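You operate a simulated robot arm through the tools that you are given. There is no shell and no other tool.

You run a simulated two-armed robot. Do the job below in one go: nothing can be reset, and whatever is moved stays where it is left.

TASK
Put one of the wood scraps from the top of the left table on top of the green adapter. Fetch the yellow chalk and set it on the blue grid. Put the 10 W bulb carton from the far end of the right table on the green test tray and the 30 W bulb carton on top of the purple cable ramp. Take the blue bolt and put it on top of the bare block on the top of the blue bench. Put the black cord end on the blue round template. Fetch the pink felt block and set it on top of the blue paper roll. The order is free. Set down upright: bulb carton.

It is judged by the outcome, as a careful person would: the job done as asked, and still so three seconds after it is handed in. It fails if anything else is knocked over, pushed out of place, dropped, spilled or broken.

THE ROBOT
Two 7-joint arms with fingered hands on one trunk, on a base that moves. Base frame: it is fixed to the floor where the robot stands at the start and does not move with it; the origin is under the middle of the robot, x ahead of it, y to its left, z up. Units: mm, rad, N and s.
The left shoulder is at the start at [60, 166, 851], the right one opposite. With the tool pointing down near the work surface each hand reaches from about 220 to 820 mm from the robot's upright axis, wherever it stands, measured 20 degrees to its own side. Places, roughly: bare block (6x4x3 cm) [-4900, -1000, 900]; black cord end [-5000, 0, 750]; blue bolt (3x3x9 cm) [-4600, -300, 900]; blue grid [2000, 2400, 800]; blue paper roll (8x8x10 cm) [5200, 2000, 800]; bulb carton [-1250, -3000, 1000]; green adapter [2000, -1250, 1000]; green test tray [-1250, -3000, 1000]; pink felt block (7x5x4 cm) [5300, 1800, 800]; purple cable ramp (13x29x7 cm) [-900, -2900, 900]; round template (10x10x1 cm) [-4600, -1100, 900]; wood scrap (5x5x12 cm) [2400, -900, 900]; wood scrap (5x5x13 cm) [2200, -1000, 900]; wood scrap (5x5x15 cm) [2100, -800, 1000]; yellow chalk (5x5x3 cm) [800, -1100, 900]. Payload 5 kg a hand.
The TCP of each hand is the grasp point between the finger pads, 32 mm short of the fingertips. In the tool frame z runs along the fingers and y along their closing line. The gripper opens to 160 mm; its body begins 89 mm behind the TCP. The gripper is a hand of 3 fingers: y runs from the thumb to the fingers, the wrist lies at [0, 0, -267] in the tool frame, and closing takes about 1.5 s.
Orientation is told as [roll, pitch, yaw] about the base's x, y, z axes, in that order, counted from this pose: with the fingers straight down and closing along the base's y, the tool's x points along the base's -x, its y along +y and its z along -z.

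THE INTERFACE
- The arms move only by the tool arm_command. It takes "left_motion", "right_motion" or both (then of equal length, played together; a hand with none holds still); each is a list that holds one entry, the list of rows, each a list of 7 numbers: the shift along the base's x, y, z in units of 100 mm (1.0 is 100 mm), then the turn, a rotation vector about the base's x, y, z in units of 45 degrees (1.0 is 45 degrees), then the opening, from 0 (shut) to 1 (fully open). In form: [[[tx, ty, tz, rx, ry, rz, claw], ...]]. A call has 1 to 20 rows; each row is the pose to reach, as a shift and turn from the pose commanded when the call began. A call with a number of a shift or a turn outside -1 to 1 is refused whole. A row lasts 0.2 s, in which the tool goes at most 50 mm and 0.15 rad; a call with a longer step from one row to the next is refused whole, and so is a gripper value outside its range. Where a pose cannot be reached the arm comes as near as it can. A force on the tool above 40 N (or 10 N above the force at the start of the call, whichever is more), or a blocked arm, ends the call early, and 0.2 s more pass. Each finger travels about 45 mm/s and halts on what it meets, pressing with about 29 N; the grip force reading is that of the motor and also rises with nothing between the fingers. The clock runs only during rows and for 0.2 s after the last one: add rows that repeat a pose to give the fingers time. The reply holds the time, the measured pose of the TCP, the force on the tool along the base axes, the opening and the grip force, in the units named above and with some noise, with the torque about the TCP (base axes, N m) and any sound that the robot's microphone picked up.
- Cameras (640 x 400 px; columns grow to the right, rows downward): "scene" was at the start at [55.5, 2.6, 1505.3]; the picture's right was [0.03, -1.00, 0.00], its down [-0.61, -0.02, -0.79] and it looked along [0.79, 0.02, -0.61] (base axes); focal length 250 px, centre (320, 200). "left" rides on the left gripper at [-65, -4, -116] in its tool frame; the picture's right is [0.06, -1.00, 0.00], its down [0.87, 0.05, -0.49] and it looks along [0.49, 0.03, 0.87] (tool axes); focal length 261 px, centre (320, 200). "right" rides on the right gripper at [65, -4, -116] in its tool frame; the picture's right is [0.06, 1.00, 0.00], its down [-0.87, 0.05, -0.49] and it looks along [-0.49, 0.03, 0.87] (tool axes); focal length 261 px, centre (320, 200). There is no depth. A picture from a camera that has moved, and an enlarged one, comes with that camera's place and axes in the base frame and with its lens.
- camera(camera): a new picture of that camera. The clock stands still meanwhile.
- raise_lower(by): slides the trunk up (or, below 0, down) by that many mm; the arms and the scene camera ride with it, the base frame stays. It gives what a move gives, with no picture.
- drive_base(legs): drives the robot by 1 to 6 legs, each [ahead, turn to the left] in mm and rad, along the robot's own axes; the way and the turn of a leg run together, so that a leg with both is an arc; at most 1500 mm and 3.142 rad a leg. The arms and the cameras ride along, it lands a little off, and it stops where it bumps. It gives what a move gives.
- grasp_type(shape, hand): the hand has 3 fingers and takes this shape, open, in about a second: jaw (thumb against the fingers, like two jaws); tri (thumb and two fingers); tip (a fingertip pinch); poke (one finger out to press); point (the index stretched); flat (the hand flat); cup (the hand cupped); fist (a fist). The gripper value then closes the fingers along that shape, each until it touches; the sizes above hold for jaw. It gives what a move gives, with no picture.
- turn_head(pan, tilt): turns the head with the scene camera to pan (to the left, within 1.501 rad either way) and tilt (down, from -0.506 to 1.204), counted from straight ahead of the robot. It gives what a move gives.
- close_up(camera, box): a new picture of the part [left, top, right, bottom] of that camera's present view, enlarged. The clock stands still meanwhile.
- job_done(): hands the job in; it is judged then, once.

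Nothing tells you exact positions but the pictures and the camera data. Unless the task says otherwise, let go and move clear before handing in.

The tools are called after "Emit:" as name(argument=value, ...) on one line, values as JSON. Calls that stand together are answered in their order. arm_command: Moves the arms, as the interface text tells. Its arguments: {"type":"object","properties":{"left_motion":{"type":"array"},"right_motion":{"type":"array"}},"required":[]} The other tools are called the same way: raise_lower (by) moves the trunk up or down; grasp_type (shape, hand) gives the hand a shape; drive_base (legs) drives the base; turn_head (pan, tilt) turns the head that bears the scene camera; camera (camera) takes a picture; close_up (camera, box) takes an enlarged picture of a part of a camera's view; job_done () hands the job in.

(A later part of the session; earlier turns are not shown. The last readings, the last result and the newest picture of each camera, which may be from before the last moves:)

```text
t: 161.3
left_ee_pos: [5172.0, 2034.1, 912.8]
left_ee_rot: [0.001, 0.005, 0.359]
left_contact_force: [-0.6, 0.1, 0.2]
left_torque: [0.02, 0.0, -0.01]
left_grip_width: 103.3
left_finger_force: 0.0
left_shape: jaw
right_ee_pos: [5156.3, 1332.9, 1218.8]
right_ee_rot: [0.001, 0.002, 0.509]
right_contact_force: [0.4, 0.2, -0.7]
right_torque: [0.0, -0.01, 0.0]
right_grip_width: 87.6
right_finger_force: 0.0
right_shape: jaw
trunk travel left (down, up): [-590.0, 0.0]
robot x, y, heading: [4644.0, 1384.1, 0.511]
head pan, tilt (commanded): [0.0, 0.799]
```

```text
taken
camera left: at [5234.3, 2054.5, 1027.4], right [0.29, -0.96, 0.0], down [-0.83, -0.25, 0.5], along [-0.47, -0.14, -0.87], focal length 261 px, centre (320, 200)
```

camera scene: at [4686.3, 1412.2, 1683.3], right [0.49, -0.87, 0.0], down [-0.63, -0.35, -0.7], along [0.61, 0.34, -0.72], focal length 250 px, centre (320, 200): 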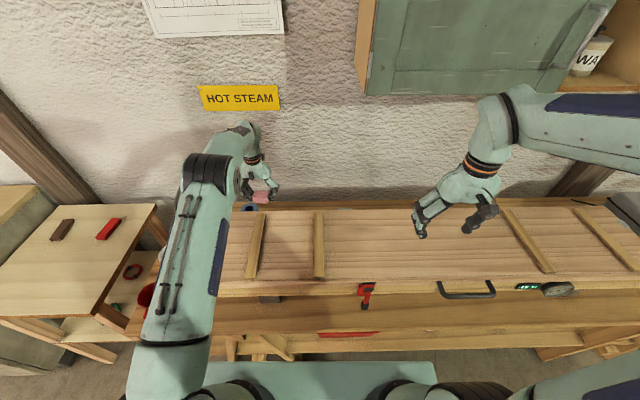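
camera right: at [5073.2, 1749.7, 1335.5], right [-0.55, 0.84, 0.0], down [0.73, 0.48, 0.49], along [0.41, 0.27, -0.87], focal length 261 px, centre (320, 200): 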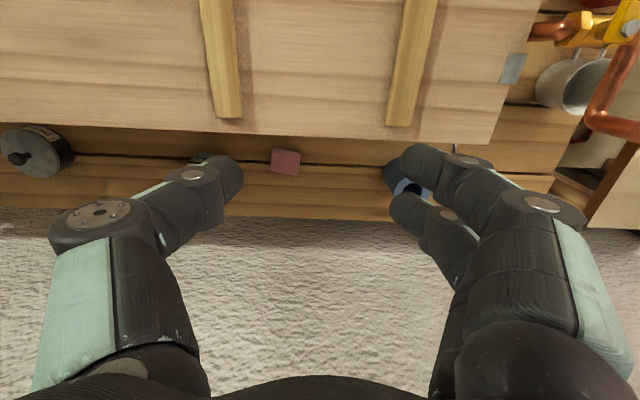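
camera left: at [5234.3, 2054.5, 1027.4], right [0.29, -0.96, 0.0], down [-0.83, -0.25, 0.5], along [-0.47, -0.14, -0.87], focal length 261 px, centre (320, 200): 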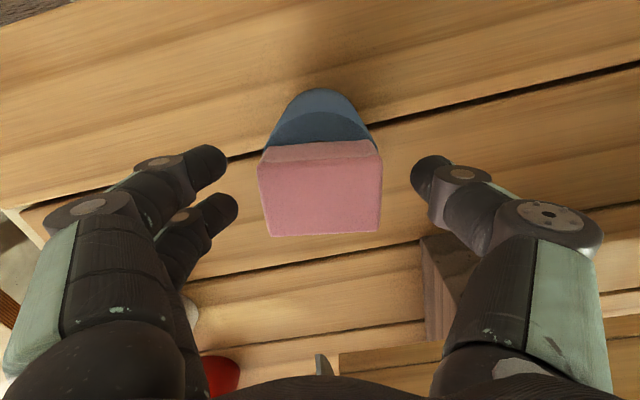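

The felt sits well on the roll. I'll rise straight up and then retract over the box.

Emit:
arm_command(left_motion=[[[0, 0, 0.3, 0, 0, 0, 0.65], [0, 0, 0.7, 0, 0, 0, 0.65], [0, 0, 1.0, 0, 0, 0, 0.65]]])

Emit:
arm_command(left_motion=[[[-0.1, -0.05, 0.35, 0, 0, 0, 0.65], [-0.25, -0.14, 0.7, 0, 0, 0, 0.65], [-0.4, -0.22, 1.0, 0, 0, 0, 0.65]]])

Emit:
camera(camera="left")

Emit:
camera(camera="scene")

```text
t: 162.1
left_ee_pos: [5170.9, 2032.1, 1010.6]
left_ee_rot: [0.001, 0.005, 0.359]
left_contact_force: [-0.6, -0.4, 0.3]
left_torque: [0.04, 0.01, 0.0]
left_grip_width: 103.6
left_finger_force: 0.0
left_shape: jaw
right_ee_pos: [5157.7, 1332.5, 1219.7]
right_ee_rot: [0.0, 0.002, 0.51]
right_contact_force: [-0.4, 0.2, -0.3]
right_torque: [0.01, -0.01, -0.01]
right_grip_width: 87.6
right_finger_force: 0.0
right_shape: jaw
trunk travel left (down, up): [-590.0, 0.0]
robot x, y, heading: [4643.9, 1387.6, 0.507]
head pan, tilt (commanded): [0.0, 0.799]
```

```text
t: 162.9
left_ee_pos: [5132.2, 2011.3, 1114.0]
left_ee_rot: [0.0, 0.003, 0.36]
left_contact_force: [-0.1, 0.3, 0.9]
left_torque: [0.03, -0.02, 0.02]
left_grip_width: 103.8
left_finger_force: 0.0
left_shape: jaw
right_ee_pos: [5156.7, 1332.5, 1221.0]
right_ee_rot: [0.0, 0.0, 0.511]
right_contact_force: [0.4, -0.9, 0.5]
right_torque: [0.02, 0.02, 0.0]
right_grip_width: 87.4
right_finger_force: 0.0
right_shape: jaw
trunk travel left (down, up): [-590.0, 0.0]
robot x, y, heading: [4646.1, 1383.9, 0.507]
head pan, tilt (commanded): [0.0, 0.799]
```

```text
taken
camera left: at [5193.6, 2032.0, 1227.7], right [0.29, -0.96, 0.0], down [-0.83, -0.25, 0.5], along [-0.47, -0.15, -0.87], focal length 261 px, centre (320, 200)
```

left: 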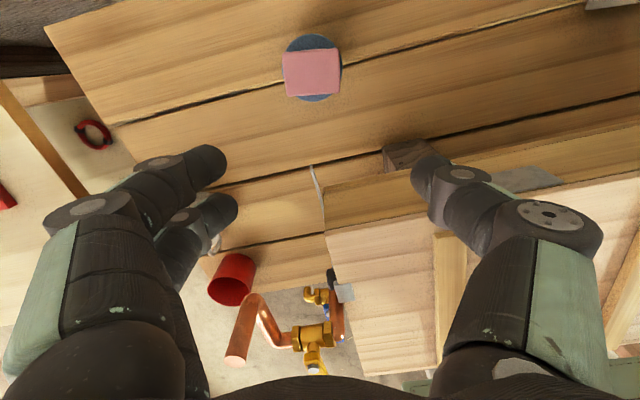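

```text
taken
camera scene: at [4685.1, 1411.7, 1683.3], right [0.49, -0.87, 0.0], down [-0.63, -0.35, -0.7], along [0.61, 0.34, -0.72], focal length 250 px, centre (320, 200)
```

scene: 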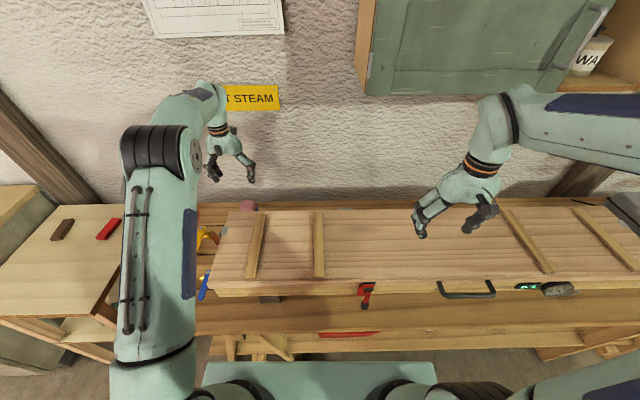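

The felt is centred on the roll. A copper pipe stands up to about z 1118 on the hand's way back, so I'll go up and to the right first, then retract.

Emit:
arm_command(left_motion=[[[0.1, -0.25, 0.3, 0, 0, 0, 0.65], [0.15, -0.5, 0.6, 0, 0, 0, 0.65], [0.2, -0.75, 0.9, 0, 0, 0, 0.65], [0.2, -0.95, 1.0, 0, 0, 0, 0.65]]])

Emit:
arm_command(left_motion=[[[-0.3, -0.2, 0.2, 0, 0, 0.1, 0.65], [-0.65, -0.4, 0.4, 0, 0, 0.19, 0.65], [-0.95, -0.6, 0.6, 0, 0, 0.19, 0.65]]])

Emit:
camera(camera="scene")

```text
t: 163.9
left_ee_pos: [5151.4, 1916.7, 1210.9]
left_ee_rot: [0.0, 0.005, 0.36]
left_contact_force: [-0.1, 0.2, -1.0]
left_torque: [0.0, 0.0, -0.03]
left_grip_width: 103.5
left_finger_force: 0.0
left_shape: jaw
right_ee_pos: [5156.2, 1332.0, 1219.5]
right_ee_rot: [0.001, 0.002, 0.509]
right_contact_force: [-0.1, 0.4, -0.5]
right_torque: [0.02, 0.03, 0.02]
right_grip_width: 87.8
right_finger_force: 0.0
right_shape: jaw
trunk travel left (down, up): [-590.0, 0.0]
robot x, y, heading: [4641.5, 1384.3, 0.509]
head pan, tilt (commanded): [0.0, 0.799]
```

```text
t: 164.7
left_ee_pos: [5054.5, 1857.5, 1272.5]
left_ee_rot: [0.002, 0.003, 0.509]
left_contact_force: [0.1, 0.6, 0.4]
left_torque: [-0.01, -0.04, -0.01]
left_grip_width: 103.5
left_finger_force: 0.0
left_shape: jaw
right_ee_pos: [5155.8, 1332.1, 1221.0]
right_ee_rot: [0.001, -0.001, 0.509]
right_contact_force: [-1.1, 0.4, -0.2]
right_torque: [0.04, -0.04, -0.02]
right_grip_width: 87.4
right_finger_force: 0.0
right_shape: jaw
trunk travel left (down, up): [-590.0, 0.0]
robot x, y, heading: [4642.7, 1385.5, 0.513]
head pan, tilt (commanded): [0.0, 0.799]
```

```text
taken
camera scene: at [4684.2, 1411.5, 1683.3], right [0.49, -0.87, 0.0], down [-0.62, -0.35, -0.7], along [0.61, 0.34, -0.72], focal length 250 px, centre (320, 200)
```

scene: 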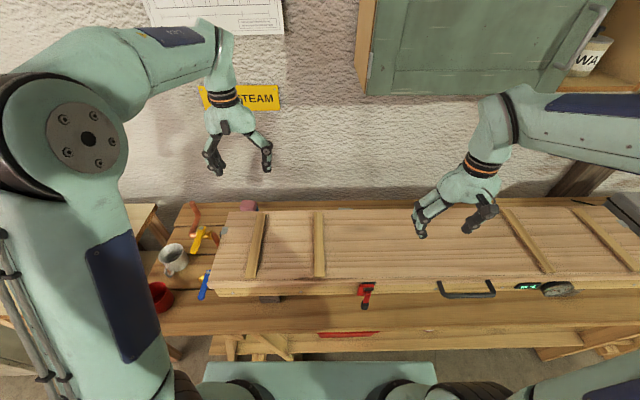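

All clear. Both felt and chalk are done. I'll drive back around the left table toward the gap between the tables for the wood scrap.

Emit:
drive_base(legs=[[-300, 0], [0, 2.21], [637, 0], [0, 1.06], [1146, 0], [1100, 0]])

Emit:
turn_head(pan=0.0, tilt=0.5)

Emit:
camera(camera="scene")

```text
t: 188.9
left_ee_pos: [1697.2, -478.3, 1271.2]
left_ee_rot: [0.0, 0.006, -2.452]
left_contact_force: [-0.3, -0.5, -0.6]
left_torque: [0.02, 0.0, 0.02]
left_grip_width: 103.7
left_finger_force: 0.0
left_shape: jaw
right_ee_pos: [1502.8, 18.6, 1218.1]
right_ee_rot: [0.001, 0.003, -2.453]
right_contact_force: [0.3, 0.4, 1.0]
right_torque: [0.01, -0.01, 0.01]
right_grip_width: 87.6
right_finger_force: 0.0
right_shape: jaw
trunk travel left (down, up): [-590.0, 0.0]
robot x, y, heading: [2021.0, 58.4, -2.449]
head pan, tilt (commanded): [0.0, 0.799]
```

```text
t: 189.8
left_ee_pos: [1697.1, -479.1, 1271.6]
left_ee_rot: [-0.001, 0.004, -2.452]
left_contact_force: [0.5, 0.2, 0.8]
left_torque: [0.0, -0.02, 0.0]
left_grip_width: 103.4
left_finger_force: 0.1
left_shape: jaw
right_ee_pos: [1503.4, 20.7, 1220.0]
right_ee_rot: [0.001, 0.001, -2.452]
right_contact_force: [0.0, 0.2, 0.4]
right_torque: [0.02, -0.01, 0.02]
right_grip_width: 87.6
right_finger_force: 0.0
right_shape: jaw
trunk travel left (down, up): [-590.0, 0.0]
robot x, y, heading: [2020.3, 57.0, -2.449]
head pan, tilt (commanded): [0.0, 0.499]
```

```text
taken
camera scene: at [1970.3, 19.1, 1709.2], right [-0.64, 0.77, 0.0], down [0.37, 0.31, -0.88], along [-0.68, -0.56, -0.48], focal length 250 px, centre (320, 200)
```

scene: 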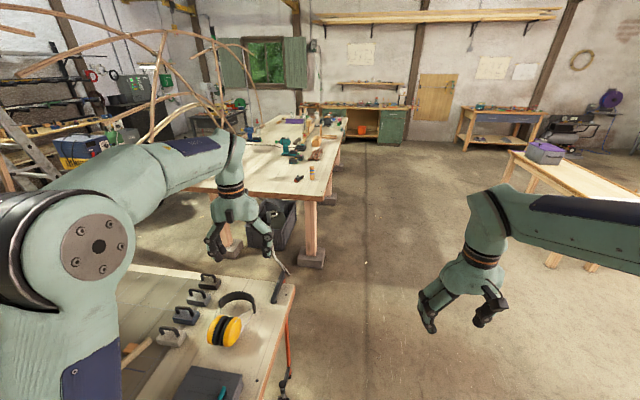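

I'm beside the left table near the gap. I'll go to the gap's mouth, turn my back to it and reverse in, then turn partly toward the left table.

Emit:
drive_base(legs=[[0, -0.137], [1155, 0], [0, -1.567]])

```text
t: 193.4
left_ee_pos: [1289.0, -652.1, 1279.9]
left_ee_rot: [0.002, -0.006, -2.549]
left_contact_force: [-1.2, 1.7, -0.8]
left_torque: [-0.08, -0.15, -0.01]
left_grip_width: 104.0
left_finger_force: 0.1
left_shape: jaw
right_ee_pos: [1143.1, -139.6, 1220.7]
right_ee_rot: [0.003, -0.007, -2.543]
right_contact_force: [-1.0, 0.4, -0.4]
right_torque: [-0.08, -0.1, -0.03]
right_grip_width: 88.1
right_finger_force: 0.1
right_shape: jaw
trunk travel left (down, up): [-590.0, 0.0]
robot x, y, heading: [1637.0, -144.2, -2.432]
head pan, tilt (commanded): [0.0, 0.499]
stopped in leg 2: the robot was blocked; the commanded pose is now the measured one
```

The base was blocked on the way. I'll look down around the base to see what I touched before moving on.

Emit:
turn_head(pan=0.9, tilt=1.0)

Emit:
camera(camera="scene")

Emit:
turn_head(pan=0.2, tilt=1.1)

Emit:
camera(camera="scene")

Emit:
camera(camera="left")

```text
t: 194.6
left_ee_pos: [1290.2, -659.1, 1277.7]
left_ee_rot: [-0.001, -0.005, -2.544]
left_contact_force: [1.1, 0.2, 0.4]
left_torque: [-0.02, -0.01, 0.04]
left_grip_width: 104.1
left_finger_force: 0.1
left_shape: jaw
right_ee_pos: [1141.5, -145.7, 1220.9]
right_ee_rot: [0.001, -0.006, -2.539]
right_contact_force: [0.7, -0.2, 0.0]
right_torque: [-0.02, 0.04, 0.0]
right_grip_width: 87.9
right_finger_force: 0.2
right_shape: jaw
trunk travel left (down, up): [-590.0, 0.0]
robot x, y, heading: [1639.7, -145.7, -2.432]
head pan, tilt (commanded): [0.901, 1.0]
```

```text
taken
camera scene: at [1663.1, -193.4, 1668.2], right [-1.0, -0.04, 0.0], down [-0.04, 0.84, -0.54], along [0.02, -0.54, -0.84], focal length 250 px, centre (320, 200)
```

scene: 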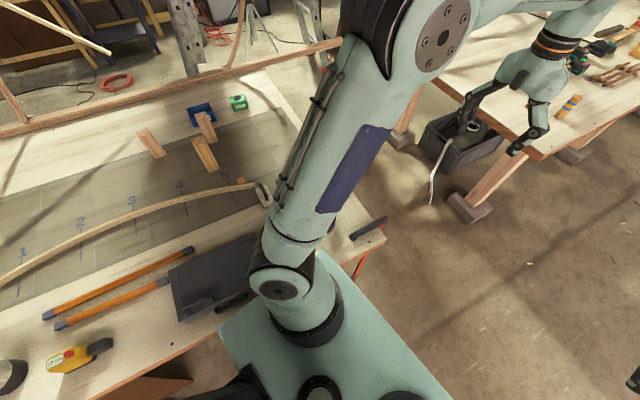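

```text
t: 195.7
left_ee_pos: [1289.0, -658.3, 1278.5]
left_ee_rot: [-0.002, -0.004, -2.545]
left_contact_force: [-0.1, 0.5, 0.1]
left_torque: [0.0, -0.03, -0.02]
left_grip_width: 104.0
left_finger_force: 0.0
left_shape: jaw
right_ee_pos: [1141.5, -147.1, 1220.6]
right_ee_rot: [-0.001, -0.003, -2.543]
right_contact_force: [-0.6, 0.0, 0.5]
right_torque: [0.01, 0.01, -0.01]
right_grip_width: 88.3
right_finger_force: 0.0
right_shape: jaw
trunk travel left (down, up): [-590.0, 0.0]
robot x, y, heading: [1637.6, -142.2, -2.427]
head pan, tilt (commanded): [0.201, 1.1]
```

```text
taken
camera scene: at [1620.7, -174.2, 1661.6], right [-0.79, 0.61, 0.0], down [0.54, 0.71, -0.45], along [-0.28, -0.36, -0.89], focal length 250 px, centre (320, 200)
```

scene: 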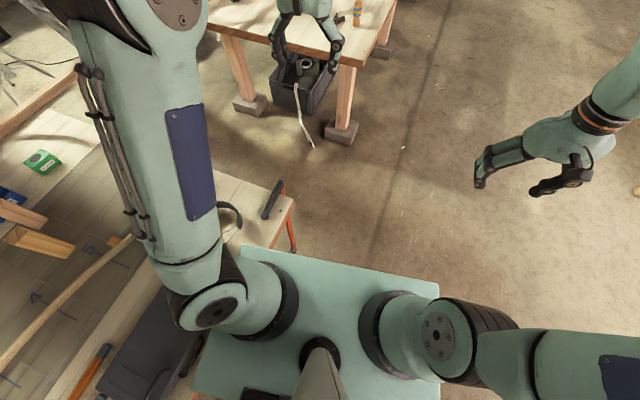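

```text
taken
camera left: at [1232.4, -690.8, 1392.7], right [-0.51, 0.86, 0.0], down [0.75, 0.44, 0.49], along [0.42, 0.25, -0.87], focal length 261 px, centre (320, 200)
```

left: 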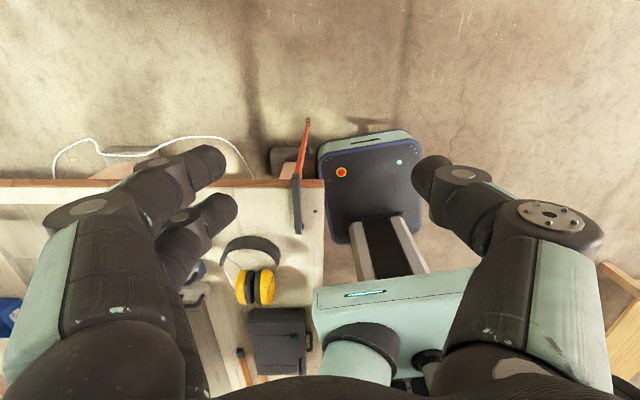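

I see an orange bar hanging at the left table's near corner, close to my base's front-left corner. I'll zoom in to see whether it was touched.

Emit:
close_up(camera="left", box=[240, 90, 400, 190])

Emit:
close_up(camera="scene", box=[200, 140, 360, 240])

Emit:
turn_head(pan=0.7, tilt=1.2)

Emit:
camera(camera="scene")

```text
4.00 times, centred on (320, 140) of left
camera zoom: at [1232.4, -690.8, 1392.7], right [-0.51, 0.86, 0.0], down [0.75, 0.44, 0.49], along [0.42, 0.25, -0.87], focal length 1043 px, centre (320, 440)
```

zoom: 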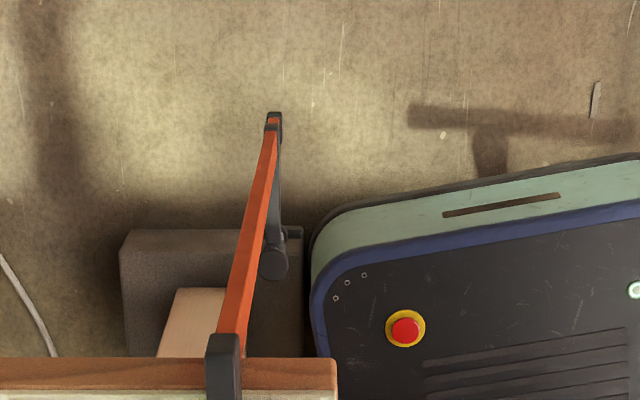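

```text
4.00 times, centred on (280, 190) of scene
camera zoom: at [1620.7, -174.2, 1661.6], right [-0.79, 0.61, 0.0], down [0.54, 0.71, -0.45], along [-0.28, -0.36, -0.89], focal length 1001 px, centre (480, 240)
```

zoom: 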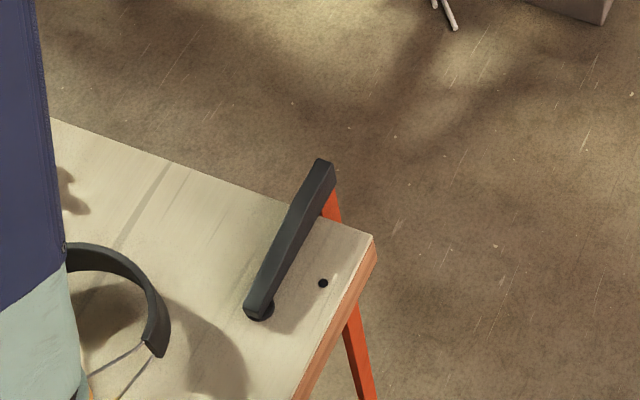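

```text
t: 196.6
left_ee_pos: [1289.0, -659.9, 1277.9]
left_ee_rot: [-0.003, -0.003, -2.545]
left_contact_force: [0.8, 0.4, 0.0]
left_torque: [0.01, 0.04, 0.0]
left_grip_width: 103.8
left_finger_force: 0.1
left_shape: jaw
right_ee_pos: [1140.2, -145.4, 1221.1]
right_ee_rot: [-0.002, -0.004, -2.542]
right_contact_force: [-0.8, -0.8, 0.4]
right_torque: [0.0, -0.01, -0.01]
right_grip_width: 88.1
right_finger_force: 0.0
right_shape: jaw
trunk travel left (down, up): [-590.0, 0.0]
robot x, y, heading: [1635.7, -141.6, -2.424]
head pan, tilt (commanded): [0.7, 1.201]
```

```text
taken
camera scene: at [1650.4, -179.4, 1655.6], right [-0.99, 0.16, 0.0], down [0.15, 0.92, -0.36], along [-0.06, -0.36, -0.93], focal length 250 px, centre (320, 200)
```

scene: 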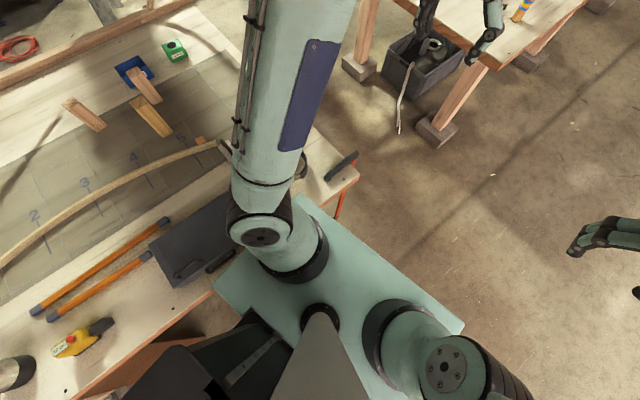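

It was the concrete foot of the table leg (and nothing seems displaced; the orange bar is a clamp fixed to the table). I'll back off and pass with more distance.

Emit:
drive_base(legs=[[-250, 0], [0, -0.24], [973, 0]])

Emit:
turn_head(pan=0.9, tilt=0.9)

Emit:
camera(camera="scene")

```text
t: 204.0
left_ee_pos: [484.5, -832.2, 1278.4]
left_ee_rot: [-0.002, -0.004, -2.799]
left_contact_force: [0.1, 0.1, -0.7]
left_torque: [0.01, -0.01, 0.0]
left_grip_width: 103.8
left_finger_force: 0.1
left_shape: jaw
right_ee_pos: [470.7, -298.2, 1220.1]
right_ee_rot: [0.0, -0.004, -2.797]
right_contact_force: [0.5, 0.8, 0.1]
right_torque: [-0.01, 0.01, -0.02]
right_grip_width: 88.3
right_finger_force: 0.1
right_shape: jaw
trunk travel left (down, up): [-590.0, 0.0]
robot x, y, heading: [952.7, -422.5, -2.686]
head pan, tilt (commanded): [0.7, 1.201]
```

```text
t: 204.8
left_ee_pos: [485.3, -830.7, 1278.5]
left_ee_rot: [-0.001, -0.004, -2.8]
left_contact_force: [0.3, -0.7, 0.5]
left_torque: [-0.03, 0.0, -0.02]
left_grip_width: 103.7
left_finger_force: 0.1
left_shape: jaw
right_ee_pos: [471.8, -296.5, 1221.0]
right_ee_rot: [0.0, -0.005, -2.797]
right_contact_force: [0.0, -0.8, -0.4]
right_torque: [0.0, 0.0, -0.01]
right_grip_width: 88.2
right_finger_force: 0.1
right_shape: jaw
trunk travel left (down, up): [-590.0, 0.0]
robot x, y, heading: [953.2, -418.1, -2.68]
head pan, tilt (commanded): [0.901, 0.901]
```

```text
taken
camera scene: at [962.8, -481.4, 1675.3], right [-0.98, 0.21, 0.0], down [0.16, 0.77, -0.62], along [-0.13, -0.61, -0.78], focal length 250 px, centre (320, 200)
```

scene: 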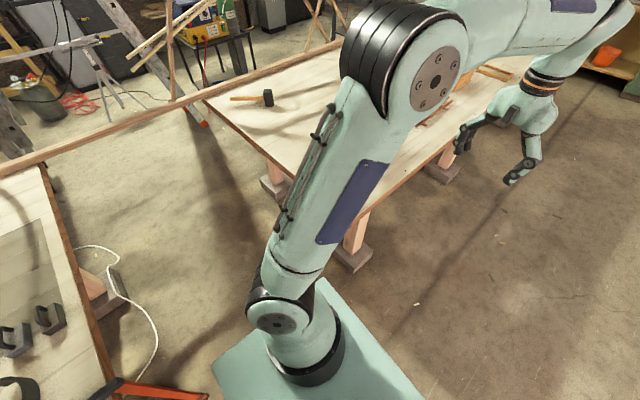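

Now I'm in front of the gap with good clearance. I'll turn my back to the gap and reverse in, then turn partly toward the left table.

Emit:
drive_base(legs=[[0, -1.477], [-1090, 0]])

Emit:
turn_head(pan=-1.3, tilt=0.6)

Emit:
camera(camera="scene")

```text
t: 214.1
left_ee_pos: [1115.1, -934.8, 1278.2]
left_ee_rot: [-0.002, -0.004, 2.076]
left_contact_force: [-0.2, 0.0, 0.6]
left_torque: [0.01, -0.02, 0.02]
left_grip_width: 103.8
left_finger_force: 0.1
left_shape: jaw
right_ee_pos: [1639.1, -835.1, 1220.7]
right_ee_rot: [-0.001, -0.005, 2.078]
right_contact_force: [-0.6, -0.3, 0.1]
right_torque: [0.03, 0.04, 0.01]
right_grip_width: 88.1
right_finger_force: 0.1
right_shape: jaw
trunk travel left (down, up): [-590.0, 0.0]
robot x, y, heading: [1596.3, -1328.5, 2.187]
head pan, tilt (commanded): [0.901, 0.901]
```

```text
t: 216.2
left_ee_pos: [1115.4, -934.9, 1278.5]
left_ee_rot: [-0.003, -0.003, 2.075]
left_contact_force: [-0.3, 0.1, -1.0]
left_torque: [-0.01, -0.02, 0.0]
left_grip_width: 103.7
left_finger_force: 0.0
left_shape: jaw
right_ee_pos: [1639.7, -835.1, 1221.5]
right_ee_rot: [-0.001, -0.004, 2.078]
right_contact_force: [-0.3, 0.6, 0.6]
right_torque: [0.04, 0.02, 0.01]
right_grip_width: 88.0
right_finger_force: 0.0
right_shape: jaw
trunk travel left (down, up): [-590.0, 0.0]
robot x, y, heading: [1594.2, -1330.5, 2.191]
head pan, tilt (commanded): [-1.3, 0.6]
```

```text
taken
camera scene: at [1667.2, -1285.3, 1700.2], right [0.78, -0.63, 0.0], down [-0.35, -0.44, -0.82], along [0.52, 0.64, -0.57], focal length 250 px, centre (320, 200)
```

scene: 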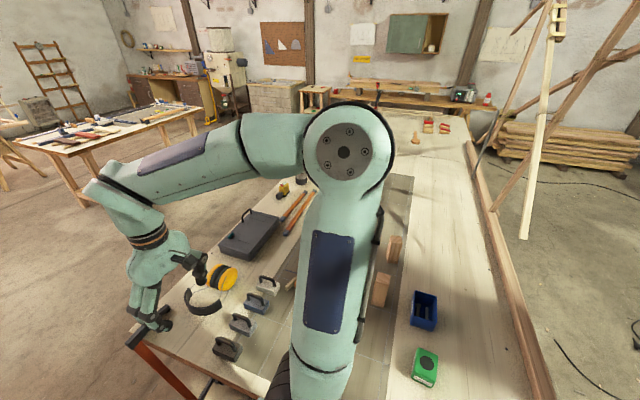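

I'm in position in the gap. I'll turn right by 0.8 rad so the right arm faces the blocks and the adapter, and look again.

Emit:
drive_base(legs=[[0, -0.8]])

Emit:
turn_head(pan=-0.8, tilt=0.8)

Emit:
camera(camera="scene")

Emit:
camera(camera="right")

```text
t: 218.7
left_ee_pos: [1549.4, -709.2, 1278.2]
left_ee_rot: [-0.002, -0.005, 1.268]
left_contact_force: [1.0, -0.2, -0.8]
left_torque: [0.04, 0.01, -0.01]
left_grip_width: 103.9
left_finger_force: 0.0
left_shape: jaw
right_ee_pos: [1983.3, -1019.1, 1220.6]
right_ee_rot: [0.002, -0.003, 1.273]
right_contact_force: [0.4, -0.4, -0.2]
right_torque: [0.0, 0.02, -0.02]
right_grip_width: 88.1
right_finger_force: 0.1
right_shape: jaw
trunk travel left (down, up): [-590.0, 0.0]
robot x, y, heading: [1594.1, -1326.7, 1.387]
head pan, tilt (commanded): [-1.3, 0.6]
```

```text
t: 219.7
left_ee_pos: [1549.8, -711.4, 1277.4]
left_ee_rot: [-0.003, -0.004, 1.27]
left_contact_force: [-0.1, 0.2, 0.0]
left_torque: [-0.03, -0.01, 0.0]
left_grip_width: 103.8
left_finger_force: 0.1
left_shape: jaw
right_ee_pos: [1983.4, -1019.9, 1221.2]
right_ee_rot: [-0.001, -0.003, 1.273]
right_contact_force: [0.1, -0.4, -0.8]
right_torque: [0.04, 0.01, -0.01]
right_grip_width: 88.0
right_finger_force: 0.0
right_shape: jaw
trunk travel left (down, up): [-590.0, 0.0]
robot x, y, heading: [1598.5, -1328.8, 1.386]
head pan, tilt (commanded): [-0.799, 0.799]
```

```text
taken
camera scene: at [1656.2, -1314.7, 1683.3], right [0.55, -0.83, 0.0], down [-0.6, -0.4, -0.7], along [0.58, 0.39, -0.72], focal length 250 px, centre (320, 200)
```

scene: 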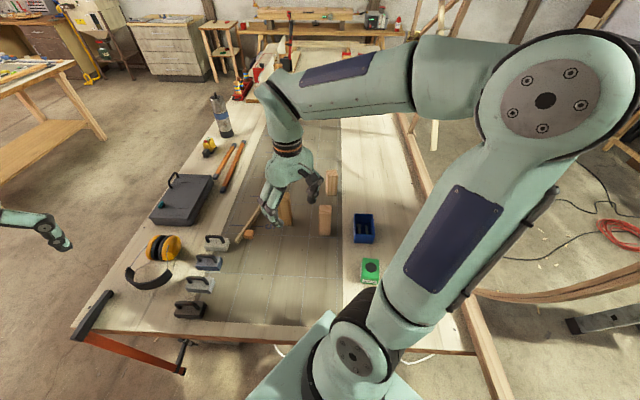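

```text
taken
camera right: at [1968.0, -1083.6, 1335.9], right [-0.97, 0.23, 0.0], down [0.2, 0.84, 0.5], along [0.12, 0.48, -0.87], focal length 261 px, centre (320, 200)
```

right: 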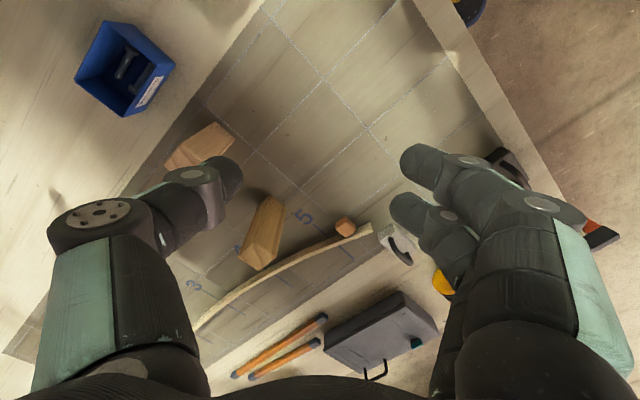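

The adapter, blue box and blocks are visible. I'll zoom to see the adapter's top and the blocks.

Emit:
close_up(camera="scene", box=[250, 160, 410, 290])

Emit:
close_up(camera="right", box=[140, 100, 340, 285])

```text
3.08 times, centred on (330, 225) of scene
camera zoom: at [1656.2, -1314.7, 1683.3], right [0.55, -0.83, 0.0], down [-0.6, -0.4, -0.7], along [0.58, 0.39, -0.72], focal length 770 px, centre (289, 123)
```

zoom: 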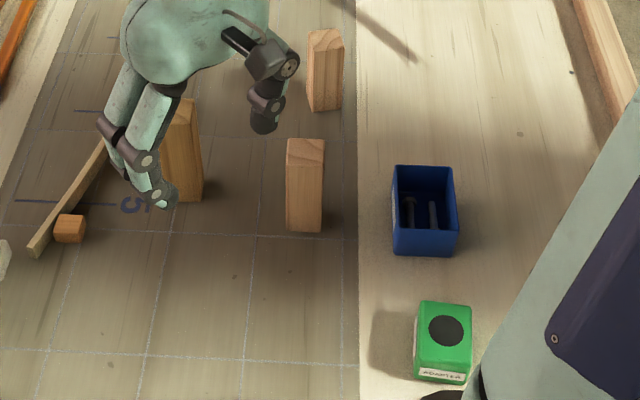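

```text
2.16 times, centred on (240, 192) of right
camera zoom: at [1968.0, -1083.6, 1335.9], right [-0.97, 0.23, 0.0], down [0.2, 0.84, 0.5], along [0.12, 0.48, -0.87], focal length 564 px, centre (493, 216)
```

zoom: 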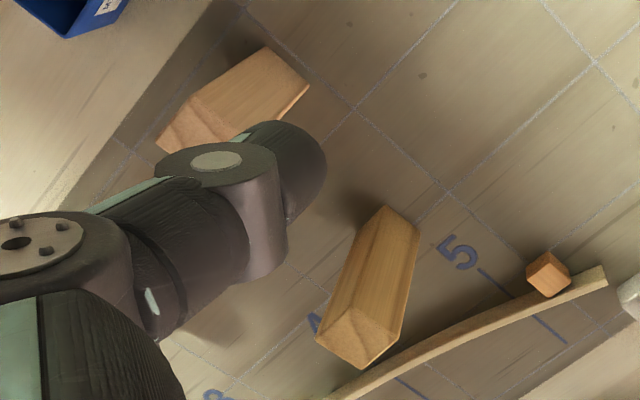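

Block B (about [2171,-996], turned to line up with yaw ≈0.56) is the closest to the adapter (top centre about [2093,-1225], z≈940). I'll bring the right hand over block B and rotate it to match.

Emit:
arm_command(right_motion=[[[0.2, 0.02, 0, 0, 0, -0.18, 0.6], [0.4, 0.05, 0, 0, 0, -0.36, 0.6], [0.6, 0.07, 0, 0, 0, -0.54, 0.6], [0.8, 0.1, 0, 0, 0, -0.72, 0.6], [1.0, 0.12, 0, 0, 0, -0.9, 0.6]]])

Emit:
arm_command(right_motion=[[[0.3, 0.04, -0.3, 0, 0, 0, 0.6], [0.6, 0.08, -0.6, 0, 0, 0, 0.6], [0.86, 0.12, -0.8, 0, 0, 0, 0.6], [0.86, 0.12, -0.8, 0, 0, 0, 0.6]]])

Emit:
camera(camera="right")

Emit:
camera(camera="scene")

```text
t: 220.8
left_ee_pos: [1548.7, -709.8, 1277.9]
left_ee_rot: [-0.002, -0.004, 1.27]
left_contact_force: [-1.2, 0.2, -0.7]
left_torque: [0.01, 0.03, 0.02]
left_grip_width: 104.1
left_finger_force: 0.1
left_shape: jaw
right_ee_pos: [2083.8, -1007.7, 1220.5]
right_ee_rot: [0.003, -0.003, 0.562]
right_contact_force: [0.6, -0.6, 0.8]
right_torque: [0.0, 0.02, 0.02]
right_grip_width: 95.4
right_finger_force: 0.0
right_shape: jaw
trunk travel left (down, up): [-590.0, 0.0]
robot x, y, heading: [1589.9, -1334.3, 1.385]
head pan, tilt (commanded): [-0.799, 0.799]
```

```text
t: 221.8
left_ee_pos: [1548.9, -710.0, 1278.3]
left_ee_rot: [-0.005, -0.006, 1.267]
left_contact_force: [-0.5, 0.5, 0.0]
left_torque: [0.0, -0.02, 0.01]
left_grip_width: 103.8
left_finger_force: 0.0
left_shape: jaw
right_ee_pos: [2169.0, -995.3, 1142.9]
right_ee_rot: [0.0, -0.005, 0.566]
right_contact_force: [0.1, 0.1, -0.6]
right_torque: [0.0, -0.02, -0.01]
right_grip_width: 95.2
right_finger_force: 0.1
right_shape: jaw
trunk travel left (down, up): [-590.0, 0.0]
robot x, y, heading: [1598.4, -1328.4, 1.387]
head pan, tilt (commanded): [-0.799, 0.799]
```

```text
taken
camera right: at [2115.7, -1034.6, 1257.5], right [-0.59, 0.81, 0.0], down [0.7, 0.51, 0.5], along [0.4, 0.29, -0.87], focal length 261 px, centre (320, 200)
```

right: 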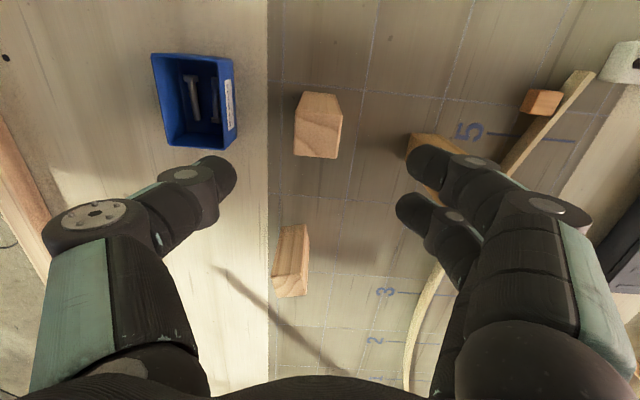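

```text
taken
camera scene: at [1655.2, -1315.2, 1683.3], right [0.55, -0.83, 0.0], down [-0.6, -0.4, -0.7], along [0.58, 0.39, -0.72], focal length 250 px, centre (320, 200)
```

scene: 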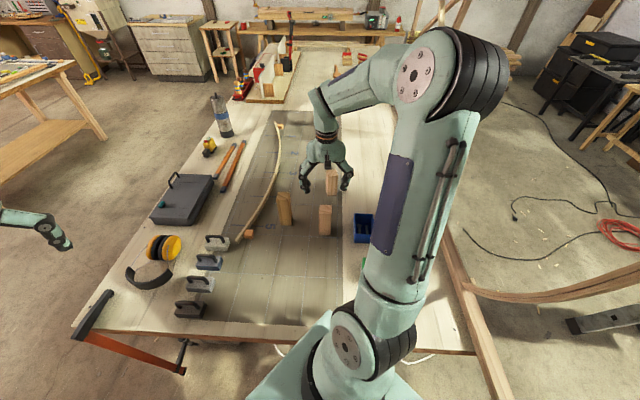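

The hand is over block B and nearly aligned. I'll zoom in to check.

Emit:
close_up(camera="right", box=[240, 70, 400, 170])

```text
4.00 times, centred on (320, 120) of right
camera zoom: at [2115.7, -1034.6, 1257.5], right [-0.59, 0.81, 0.0], down [0.7, 0.51, 0.5], along [0.4, 0.29, -0.87], focal length 1043 px, centre (320, 520)
```

zoom: 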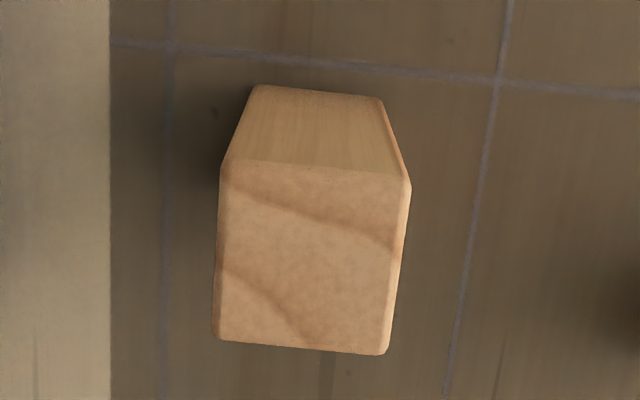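

Block B is 45 mm square with its top at z≈1005, just 3° off my hand. I'll correct that and descend around it.

Emit:
arm_command(right_motion=[[[0.05, -0.01, -0.3, 0, 0, -0.065, 0.52], [0.05, -0.01, -0.7, 0, 0, -0.065, 0.52], [0.05, -0.01, -1.0, 0, 0, -0.065, 0.52], [0.05, -0.01, -1.0, 0, 0, -0.065, 0.52]]])

Emit:
camera(camera="right")

```text
t: 222.8
left_ee_pos: [1548.3, -709.7, 1277.1]
left_ee_rot: [0.0, -0.002, 1.27]
left_contact_force: [-0.2, 0.8, 0.0]
left_torque: [0.0, -0.02, 0.01]
left_grip_width: 103.8
left_finger_force: 0.1
left_shape: jaw
right_ee_pos: [2175.9, -998.5, 1044.1]
right_ee_rot: [0.001, -0.005, 0.513]
right_contact_force: [-0.2, -0.4, -0.2]
right_torque: [0.01, -0.01, -0.04]
right_grip_width: 83.9
right_finger_force: 0.1
right_shape: jaw
trunk travel left (down, up): [-590.0, 0.0]
robot x, y, heading: [1593.4, -1330.0, 1.39]
head pan, tilt (commanded): [-0.799, 0.799]
```

```text
taken
camera right: at [2120.4, -1033.8, 1159.6], right [-0.55, 0.84, 0.0], down [0.73, 0.47, 0.5], along [0.41, 0.27, -0.87], focal length 261 px, centre (320, 200)
```

right: 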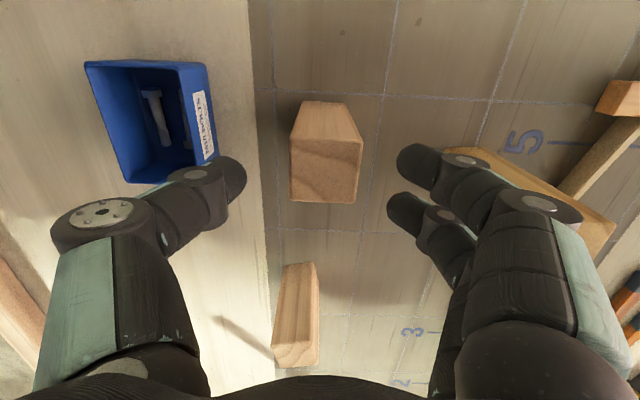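

Block B is slightly right of centre; I'll shift by about 4 mm and go down to grip it about 40 mm below its top.

Emit:
arm_command(right_motion=[[[-0.02, 0.04, -0.1, 0, 0, 0, 0.52], [-0.02, 0.04, -0.45, 0, 0, 0, 0.52], [-0.02, 0.04, -0.76, 0, 0, 0, 0.52], [-0.02, 0.04, -0.76, 0, 0, 0, 0.52]]])

Emit:
camera(camera="right")

```text
t: 223.8
left_ee_pos: [1547.8, -710.4, 1279.8]
left_ee_rot: [-0.001, -0.003, 1.269]
left_contact_force: [0.8, -0.5, 0.5]
left_torque: [0.0, 0.01, 0.0]
left_grip_width: 104.0
left_finger_force: 0.1
left_shape: jaw
right_ee_pos: [2174.0, -992.0, 966.3]
right_ee_rot: [0.002, -0.005, 0.515]
right_contact_force: [-0.7, 0.1, 0.0]
right_torque: [0.02, 0.01, -0.03]
right_grip_width: 83.9
right_finger_force: 0.1
right_shape: jaw
trunk travel left (down, up): [-590.0, 0.0]
robot x, y, heading: [1600.6, -1330.6, 1.388]
head pan, tilt (commanded): [-0.799, 0.799]
```

```text
taken
camera right: at [2118.7, -1028.4, 1080.8], right [-0.55, 0.84, 0.0], down [0.73, 0.47, 0.5], along [0.42, 0.27, -0.87], focal length 261 px, centre (320, 200)
```

right: 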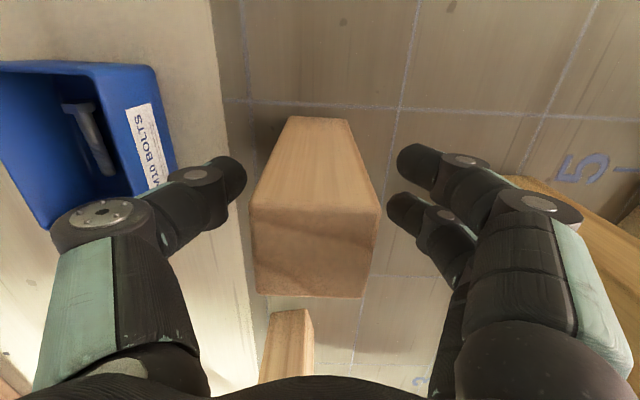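

The block stands between the fingers. I'll close the right hand.

Emit:
arm_command(right_motion=[[[0, 0, 0, 0, 0, 0, 0.4], [0, 0, 0, 0, 0, 0, 0.25], [0, 0, 0, 0, 0, 0, 0.15], [0, 0, 0, 0, 0, 0, 0.15], [0, 0, 0, 0, 0, 0, 0.15], [0, 0, 0, 0, 0, 0, 0.15]]])

Emit:
camera(camera="right")

```text
t: 225.2
left_ee_pos: [1548.2, -708.9, 1277.5]
left_ee_rot: [-0.002, -0.004, 1.269]
left_contact_force: [-0.2, -0.1, -0.3]
left_torque: [0.01, 0.0, -0.04]
left_grip_width: 104.0
left_finger_force: 0.0
left_shape: jaw
right_ee_pos: [2173.6, -990.6, 965.6]
right_ee_rot: [0.0, -0.004, 0.515]
right_contact_force: [-0.3, 0.8, 0.0]
right_torque: [-0.01, -0.03, 0.0]
right_grip_width: 39.0
right_finger_force: 29.2
right_shape: jaw
trunk travel left (down, up): [-590.0, 0.0]
robot x, y, heading: [1595.6, -1325.2, 1.386]
head pan, tilt (commanded): [-0.799, 0.799]
```

```text
taken
camera right: at [2118.8, -1028.2, 1080.7], right [-0.55, 0.84, 0.0], down [0.73, 0.47, 0.5], along [0.41, 0.27, -0.87], focal length 261 px, centre (320, 200)
```

right: 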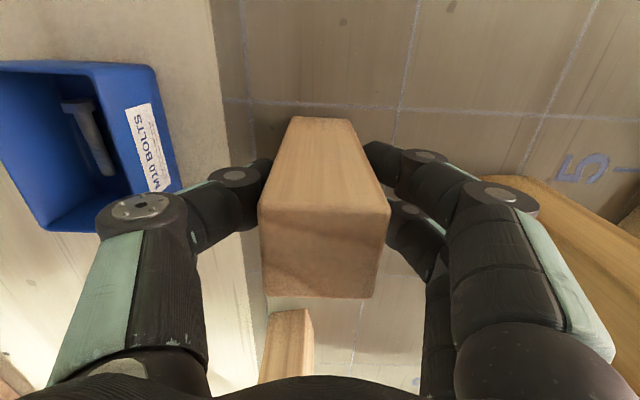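

The block is gripped. I'll lift it and carry it over toward the adapter.

Emit:
arm_command(right_motion=[[[0, 0, 0.2, 0, 0, 0, 0.15], [0, 0, 0.6, 0, 0, 0, 0.15], [0, 0, 1.0, 0, 0, 0, 0.15]]])

Emit:
arm_command(right_motion=[[[-0.1, -0.3, 0.3, 0, 0, 0, 0.15], [-0.25, -0.7, 0.4, 0, 0, 0, 0.15], [-0.34, -1.0, 0.4, 0, 0, 0, 0.15]]])

Emit:
arm_command(right_motion=[[[-0.15, -0.45, 0, 0, 0, 0, 0.15], [-0.3, -0.85, 0, 0, 0, 0, 0.15], [-0.3, -0.85, 0, 0, 0, 0, 0.15]]])

Emit:
camera(camera="right")

Emit:
camera(camera="scene")

```text
t: 226.1
left_ee_pos: [1548.3, -710.4, 1278.2]
left_ee_rot: [0.0, -0.008, 1.269]
left_contact_force: [-0.4, 0.3, 0.3]
left_torque: [0.02, 0.0, 0.01]
left_grip_width: 103.7
left_finger_force: 0.1
left_shape: jaw
right_ee_pos: [2173.2, -992.8, 1063.1]
right_ee_rot: [0.001, -0.002, 0.516]
right_contact_force: [-0.4, -1.1, -1.1]
right_torque: [0.01, -0.03, -0.03]
right_grip_width: 38.4
right_finger_force: 29.0
right_shape: jaw
trunk travel left (down, up): [-590.0, 0.0]
robot x, y, heading: [1595.7, -1329.1, 1.383]
head pan, tilt (commanded): [-0.799, 0.799]
```

```text
t: 226.8
left_ee_pos: [1547.3, -711.3, 1278.2]
left_ee_rot: [-0.002, -0.005, 1.269]
left_contact_force: [0.0, -0.9, -0.4]
left_torque: [0.05, -0.02, 0.03]
left_grip_width: 103.9
left_finger_force: 0.0
left_shape: jaw
right_ee_pos: [2136.0, -1093.6, 1108.6]
right_ee_rot: [0.001, -0.006, 0.515]
right_contact_force: [-0.2, -0.2, -1.2]
right_torque: [0.02, -0.03, -0.01]
right_grip_width: 38.7
right_finger_force: 29.3
right_shape: jaw
trunk travel left (down, up): [-590.0, 0.0]
robot x, y, heading: [1594.7, -1330.9, 1.387]
head pan, tilt (commanded): [-0.799, 0.799]
```

```text
t: 227.7
left_ee_pos: [1548.0, -709.8, 1277.0]
left_ee_rot: [-0.001, -0.004, 1.269]
left_contact_force: [0.3, -0.2, 0.2]
left_torque: [0.0, 0.0, 0.01]
left_grip_width: 103.9
left_finger_force: 0.0
left_shape: jaw
right_ee_pos: [2108.1, -1177.0, 1104.6]
right_ee_rot: [-0.001, -0.004, 0.515]
right_contact_force: [-0.1, -0.3, -1.5]
right_torque: [0.0, -0.02, 0.03]
right_grip_width: 38.9
right_finger_force: 28.9
right_shape: jaw
trunk travel left (down, up): [-590.0, 0.0]
robot x, y, heading: [1598.2, -1329.1, 1.383]
head pan, tilt (commanded): [-0.799, 0.799]
```

```text
taken
camera right: at [2052.7, -1213.5, 1219.1], right [-0.55, 0.84, 0.0], down [0.73, 0.47, 0.49], along [0.41, 0.27, -0.87], focal length 261 px, centre (320, 200)
```

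right: 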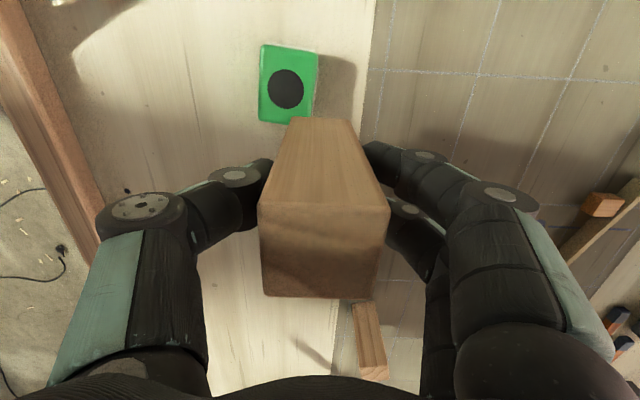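

```text
taken
camera scene: at [1656.4, -1314.2, 1683.2], right [0.55, -0.83, 0.0], down [-0.6, -0.4, -0.7], along [0.58, 0.39, -0.72], focal length 250 px, centre (320, 200)
```

scene: 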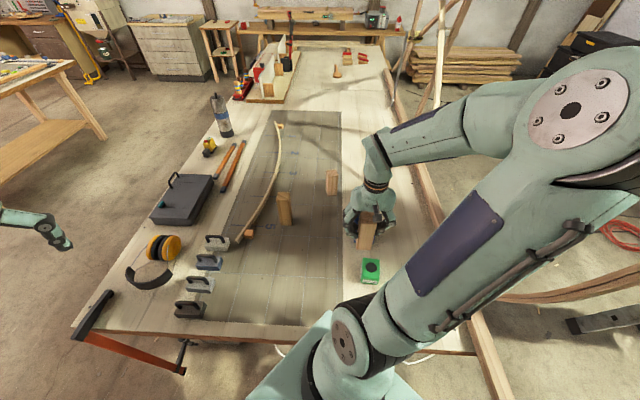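

The adapter is right behind the block's position; its centre is at about [2095,-1225]. I'll move over it and check alignment from the scene camera.

Emit:
arm_command(right_motion=[[[-0.07, -0.25, 0, 0, 0, 0, 0.15], [-0.13, -0.48, 0, 0, 0, 0, 0.15], [-0.13, -0.48, -0.3, 0, 0, 0, 0.15], [-0.13, -0.48, -0.3, 0, 0, 0, 0.15]]])

Emit:
camera(camera="right")

Emit:
close_up(camera="scene", box=[310, 190, 430, 290])

```text
t: 228.7
left_ee_pos: [1547.4, -710.4, 1277.9]
left_ee_rot: [-0.003, -0.006, 1.269]
left_contact_force: [0.7, -0.2, 0.2]
left_torque: [-0.01, -0.05, 0.0]
left_grip_width: 104.1
left_finger_force: 0.2
left_shape: jaw
right_ee_pos: [2093.9, -1228.0, 1076.1]
right_ee_rot: [0.002, -0.006, 0.517]
right_contact_force: [0.2, 0.1, -1.1]
right_torque: [0.01, -0.02, 0.0]
right_grip_width: 38.5
right_finger_force: 28.7
right_shape: jaw
trunk travel left (down, up): [-590.0, 0.0]
robot x, y, heading: [1594.3, -1331.9, 1.383]
head pan, tilt (commanded): [-0.799, 0.799]
```

```text
taken
camera right: at [2037.8, -1263.3, 1190.0], right [-0.55, 0.84, 0.0], down [0.73, 0.47, 0.5], along [0.42, 0.27, -0.87], focal length 261 px, centre (320, 200)
```

right: 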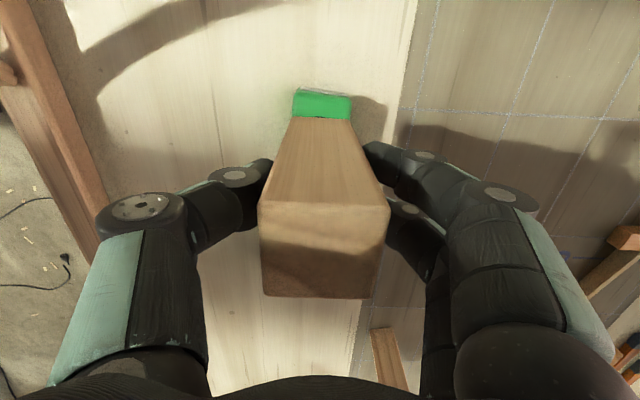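

```text
4.00 times, centred on (370, 240) of scene
camera zoom: at [1655.2, -1315.6, 1683.4], right [0.55, -0.83, 0.0], down [-0.6, -0.4, -0.7], along [0.58, 0.39, -0.72], focal length 1001 px, centre (120, 40)
```

zoom: 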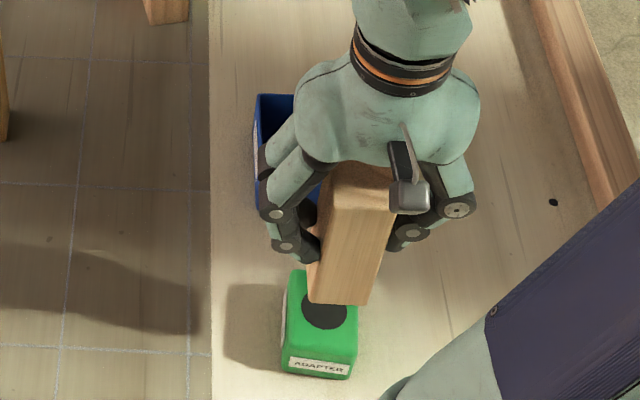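

Close to aligned. I'll zoom with the wrist camera to measure the remaining offset.

Emit:
close_up(camera="right", box=[260, 70, 380, 145])

```text
5.33 times, centred on (320, 108) of right
camera zoom: at [2037.8, -1263.3, 1190.0], right [-0.55, 0.84, 0.0], down [0.73, 0.47, 0.5], along [0.42, 0.27, -0.87], focal length 1390 px, centre (320, 693)
```

zoom: 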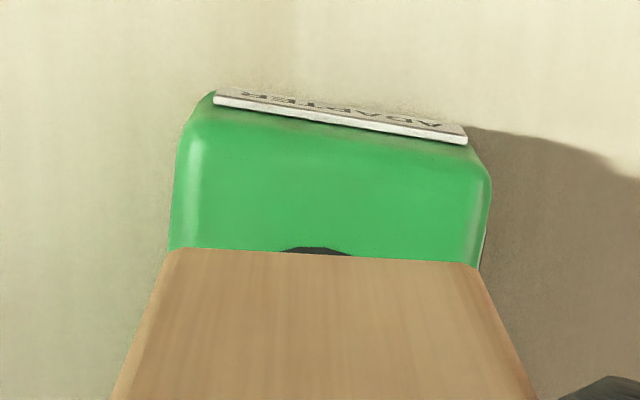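

The block needs about 3 mm forward and a small turn to match the adapter. I'll do that and lower it in steps until contact.

Emit:
arm_command(right_motion=[[[0.03, 0.02, 0, 0, 0, -0.1, 0.15], [0.03, 0.02, -0.2, 0, 0, -0.18, 0.15], [0.03, 0.02, -0.38, 0, 0, -0.18, 0.15], [0.03, 0.02, -0.38, 0, 0, -0.18, 0.15]]])

Emit:
camera(camera="right")

Emit:
close_up(camera="scene", box=[310, 190, 430, 290])

```text
t: 229.7
left_ee_pos: [1548.2, -709.1, 1277.8]
left_ee_rot: [-0.001, -0.004, 1.27]
left_contact_force: [-0.7, -0.3, -0.2]
left_torque: [0.0, 0.01, -0.01]
left_grip_width: 104.2
left_finger_force: 0.0
left_shape: jaw
right_ee_pos: [2098.3, -1224.2, 1036.3]
right_ee_rot: [0.0, -0.004, 0.372]
right_contact_force: [-0.2, -0.2, -1.0]
right_torque: [0.03, -0.04, 0.01]
right_grip_width: 38.6
right_finger_force: 29.0
right_shape: jaw
trunk travel left (down, up): [-590.0, 0.0]
robot x, y, heading: [1594.3, -1327.6, 1.384]
head pan, tilt (commanded): [-0.799, 0.799]
```

```text
taken
camera right: at [2038.9, -1252.7, 1150.3], right [-0.42, 0.91, 0.0], down [0.79, 0.37, 0.49], along [0.45, 0.21, -0.87], focal length 261 px, centre (320, 200)
```

right: 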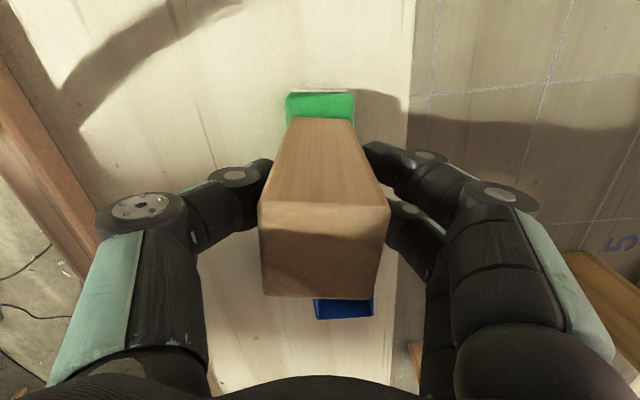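

```text
4.00 times, centred on (370, 240) of scene
camera zoom: at [1656.1, -1314.8, 1683.3], right [0.55, -0.83, 0.0], down [-0.6, -0.4, -0.7], along [0.58, 0.39, -0.72], focal length 1001 px, centre (120, 40)
```

zoom: 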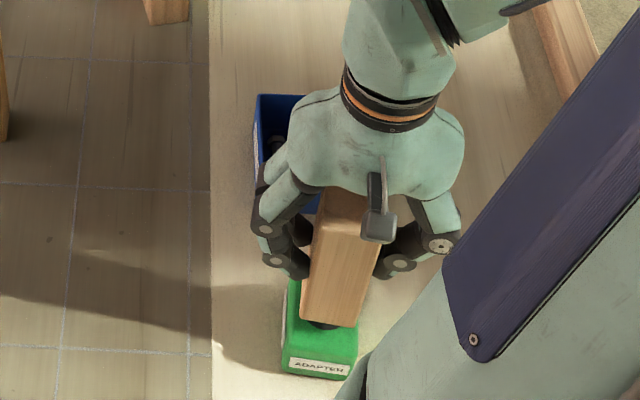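

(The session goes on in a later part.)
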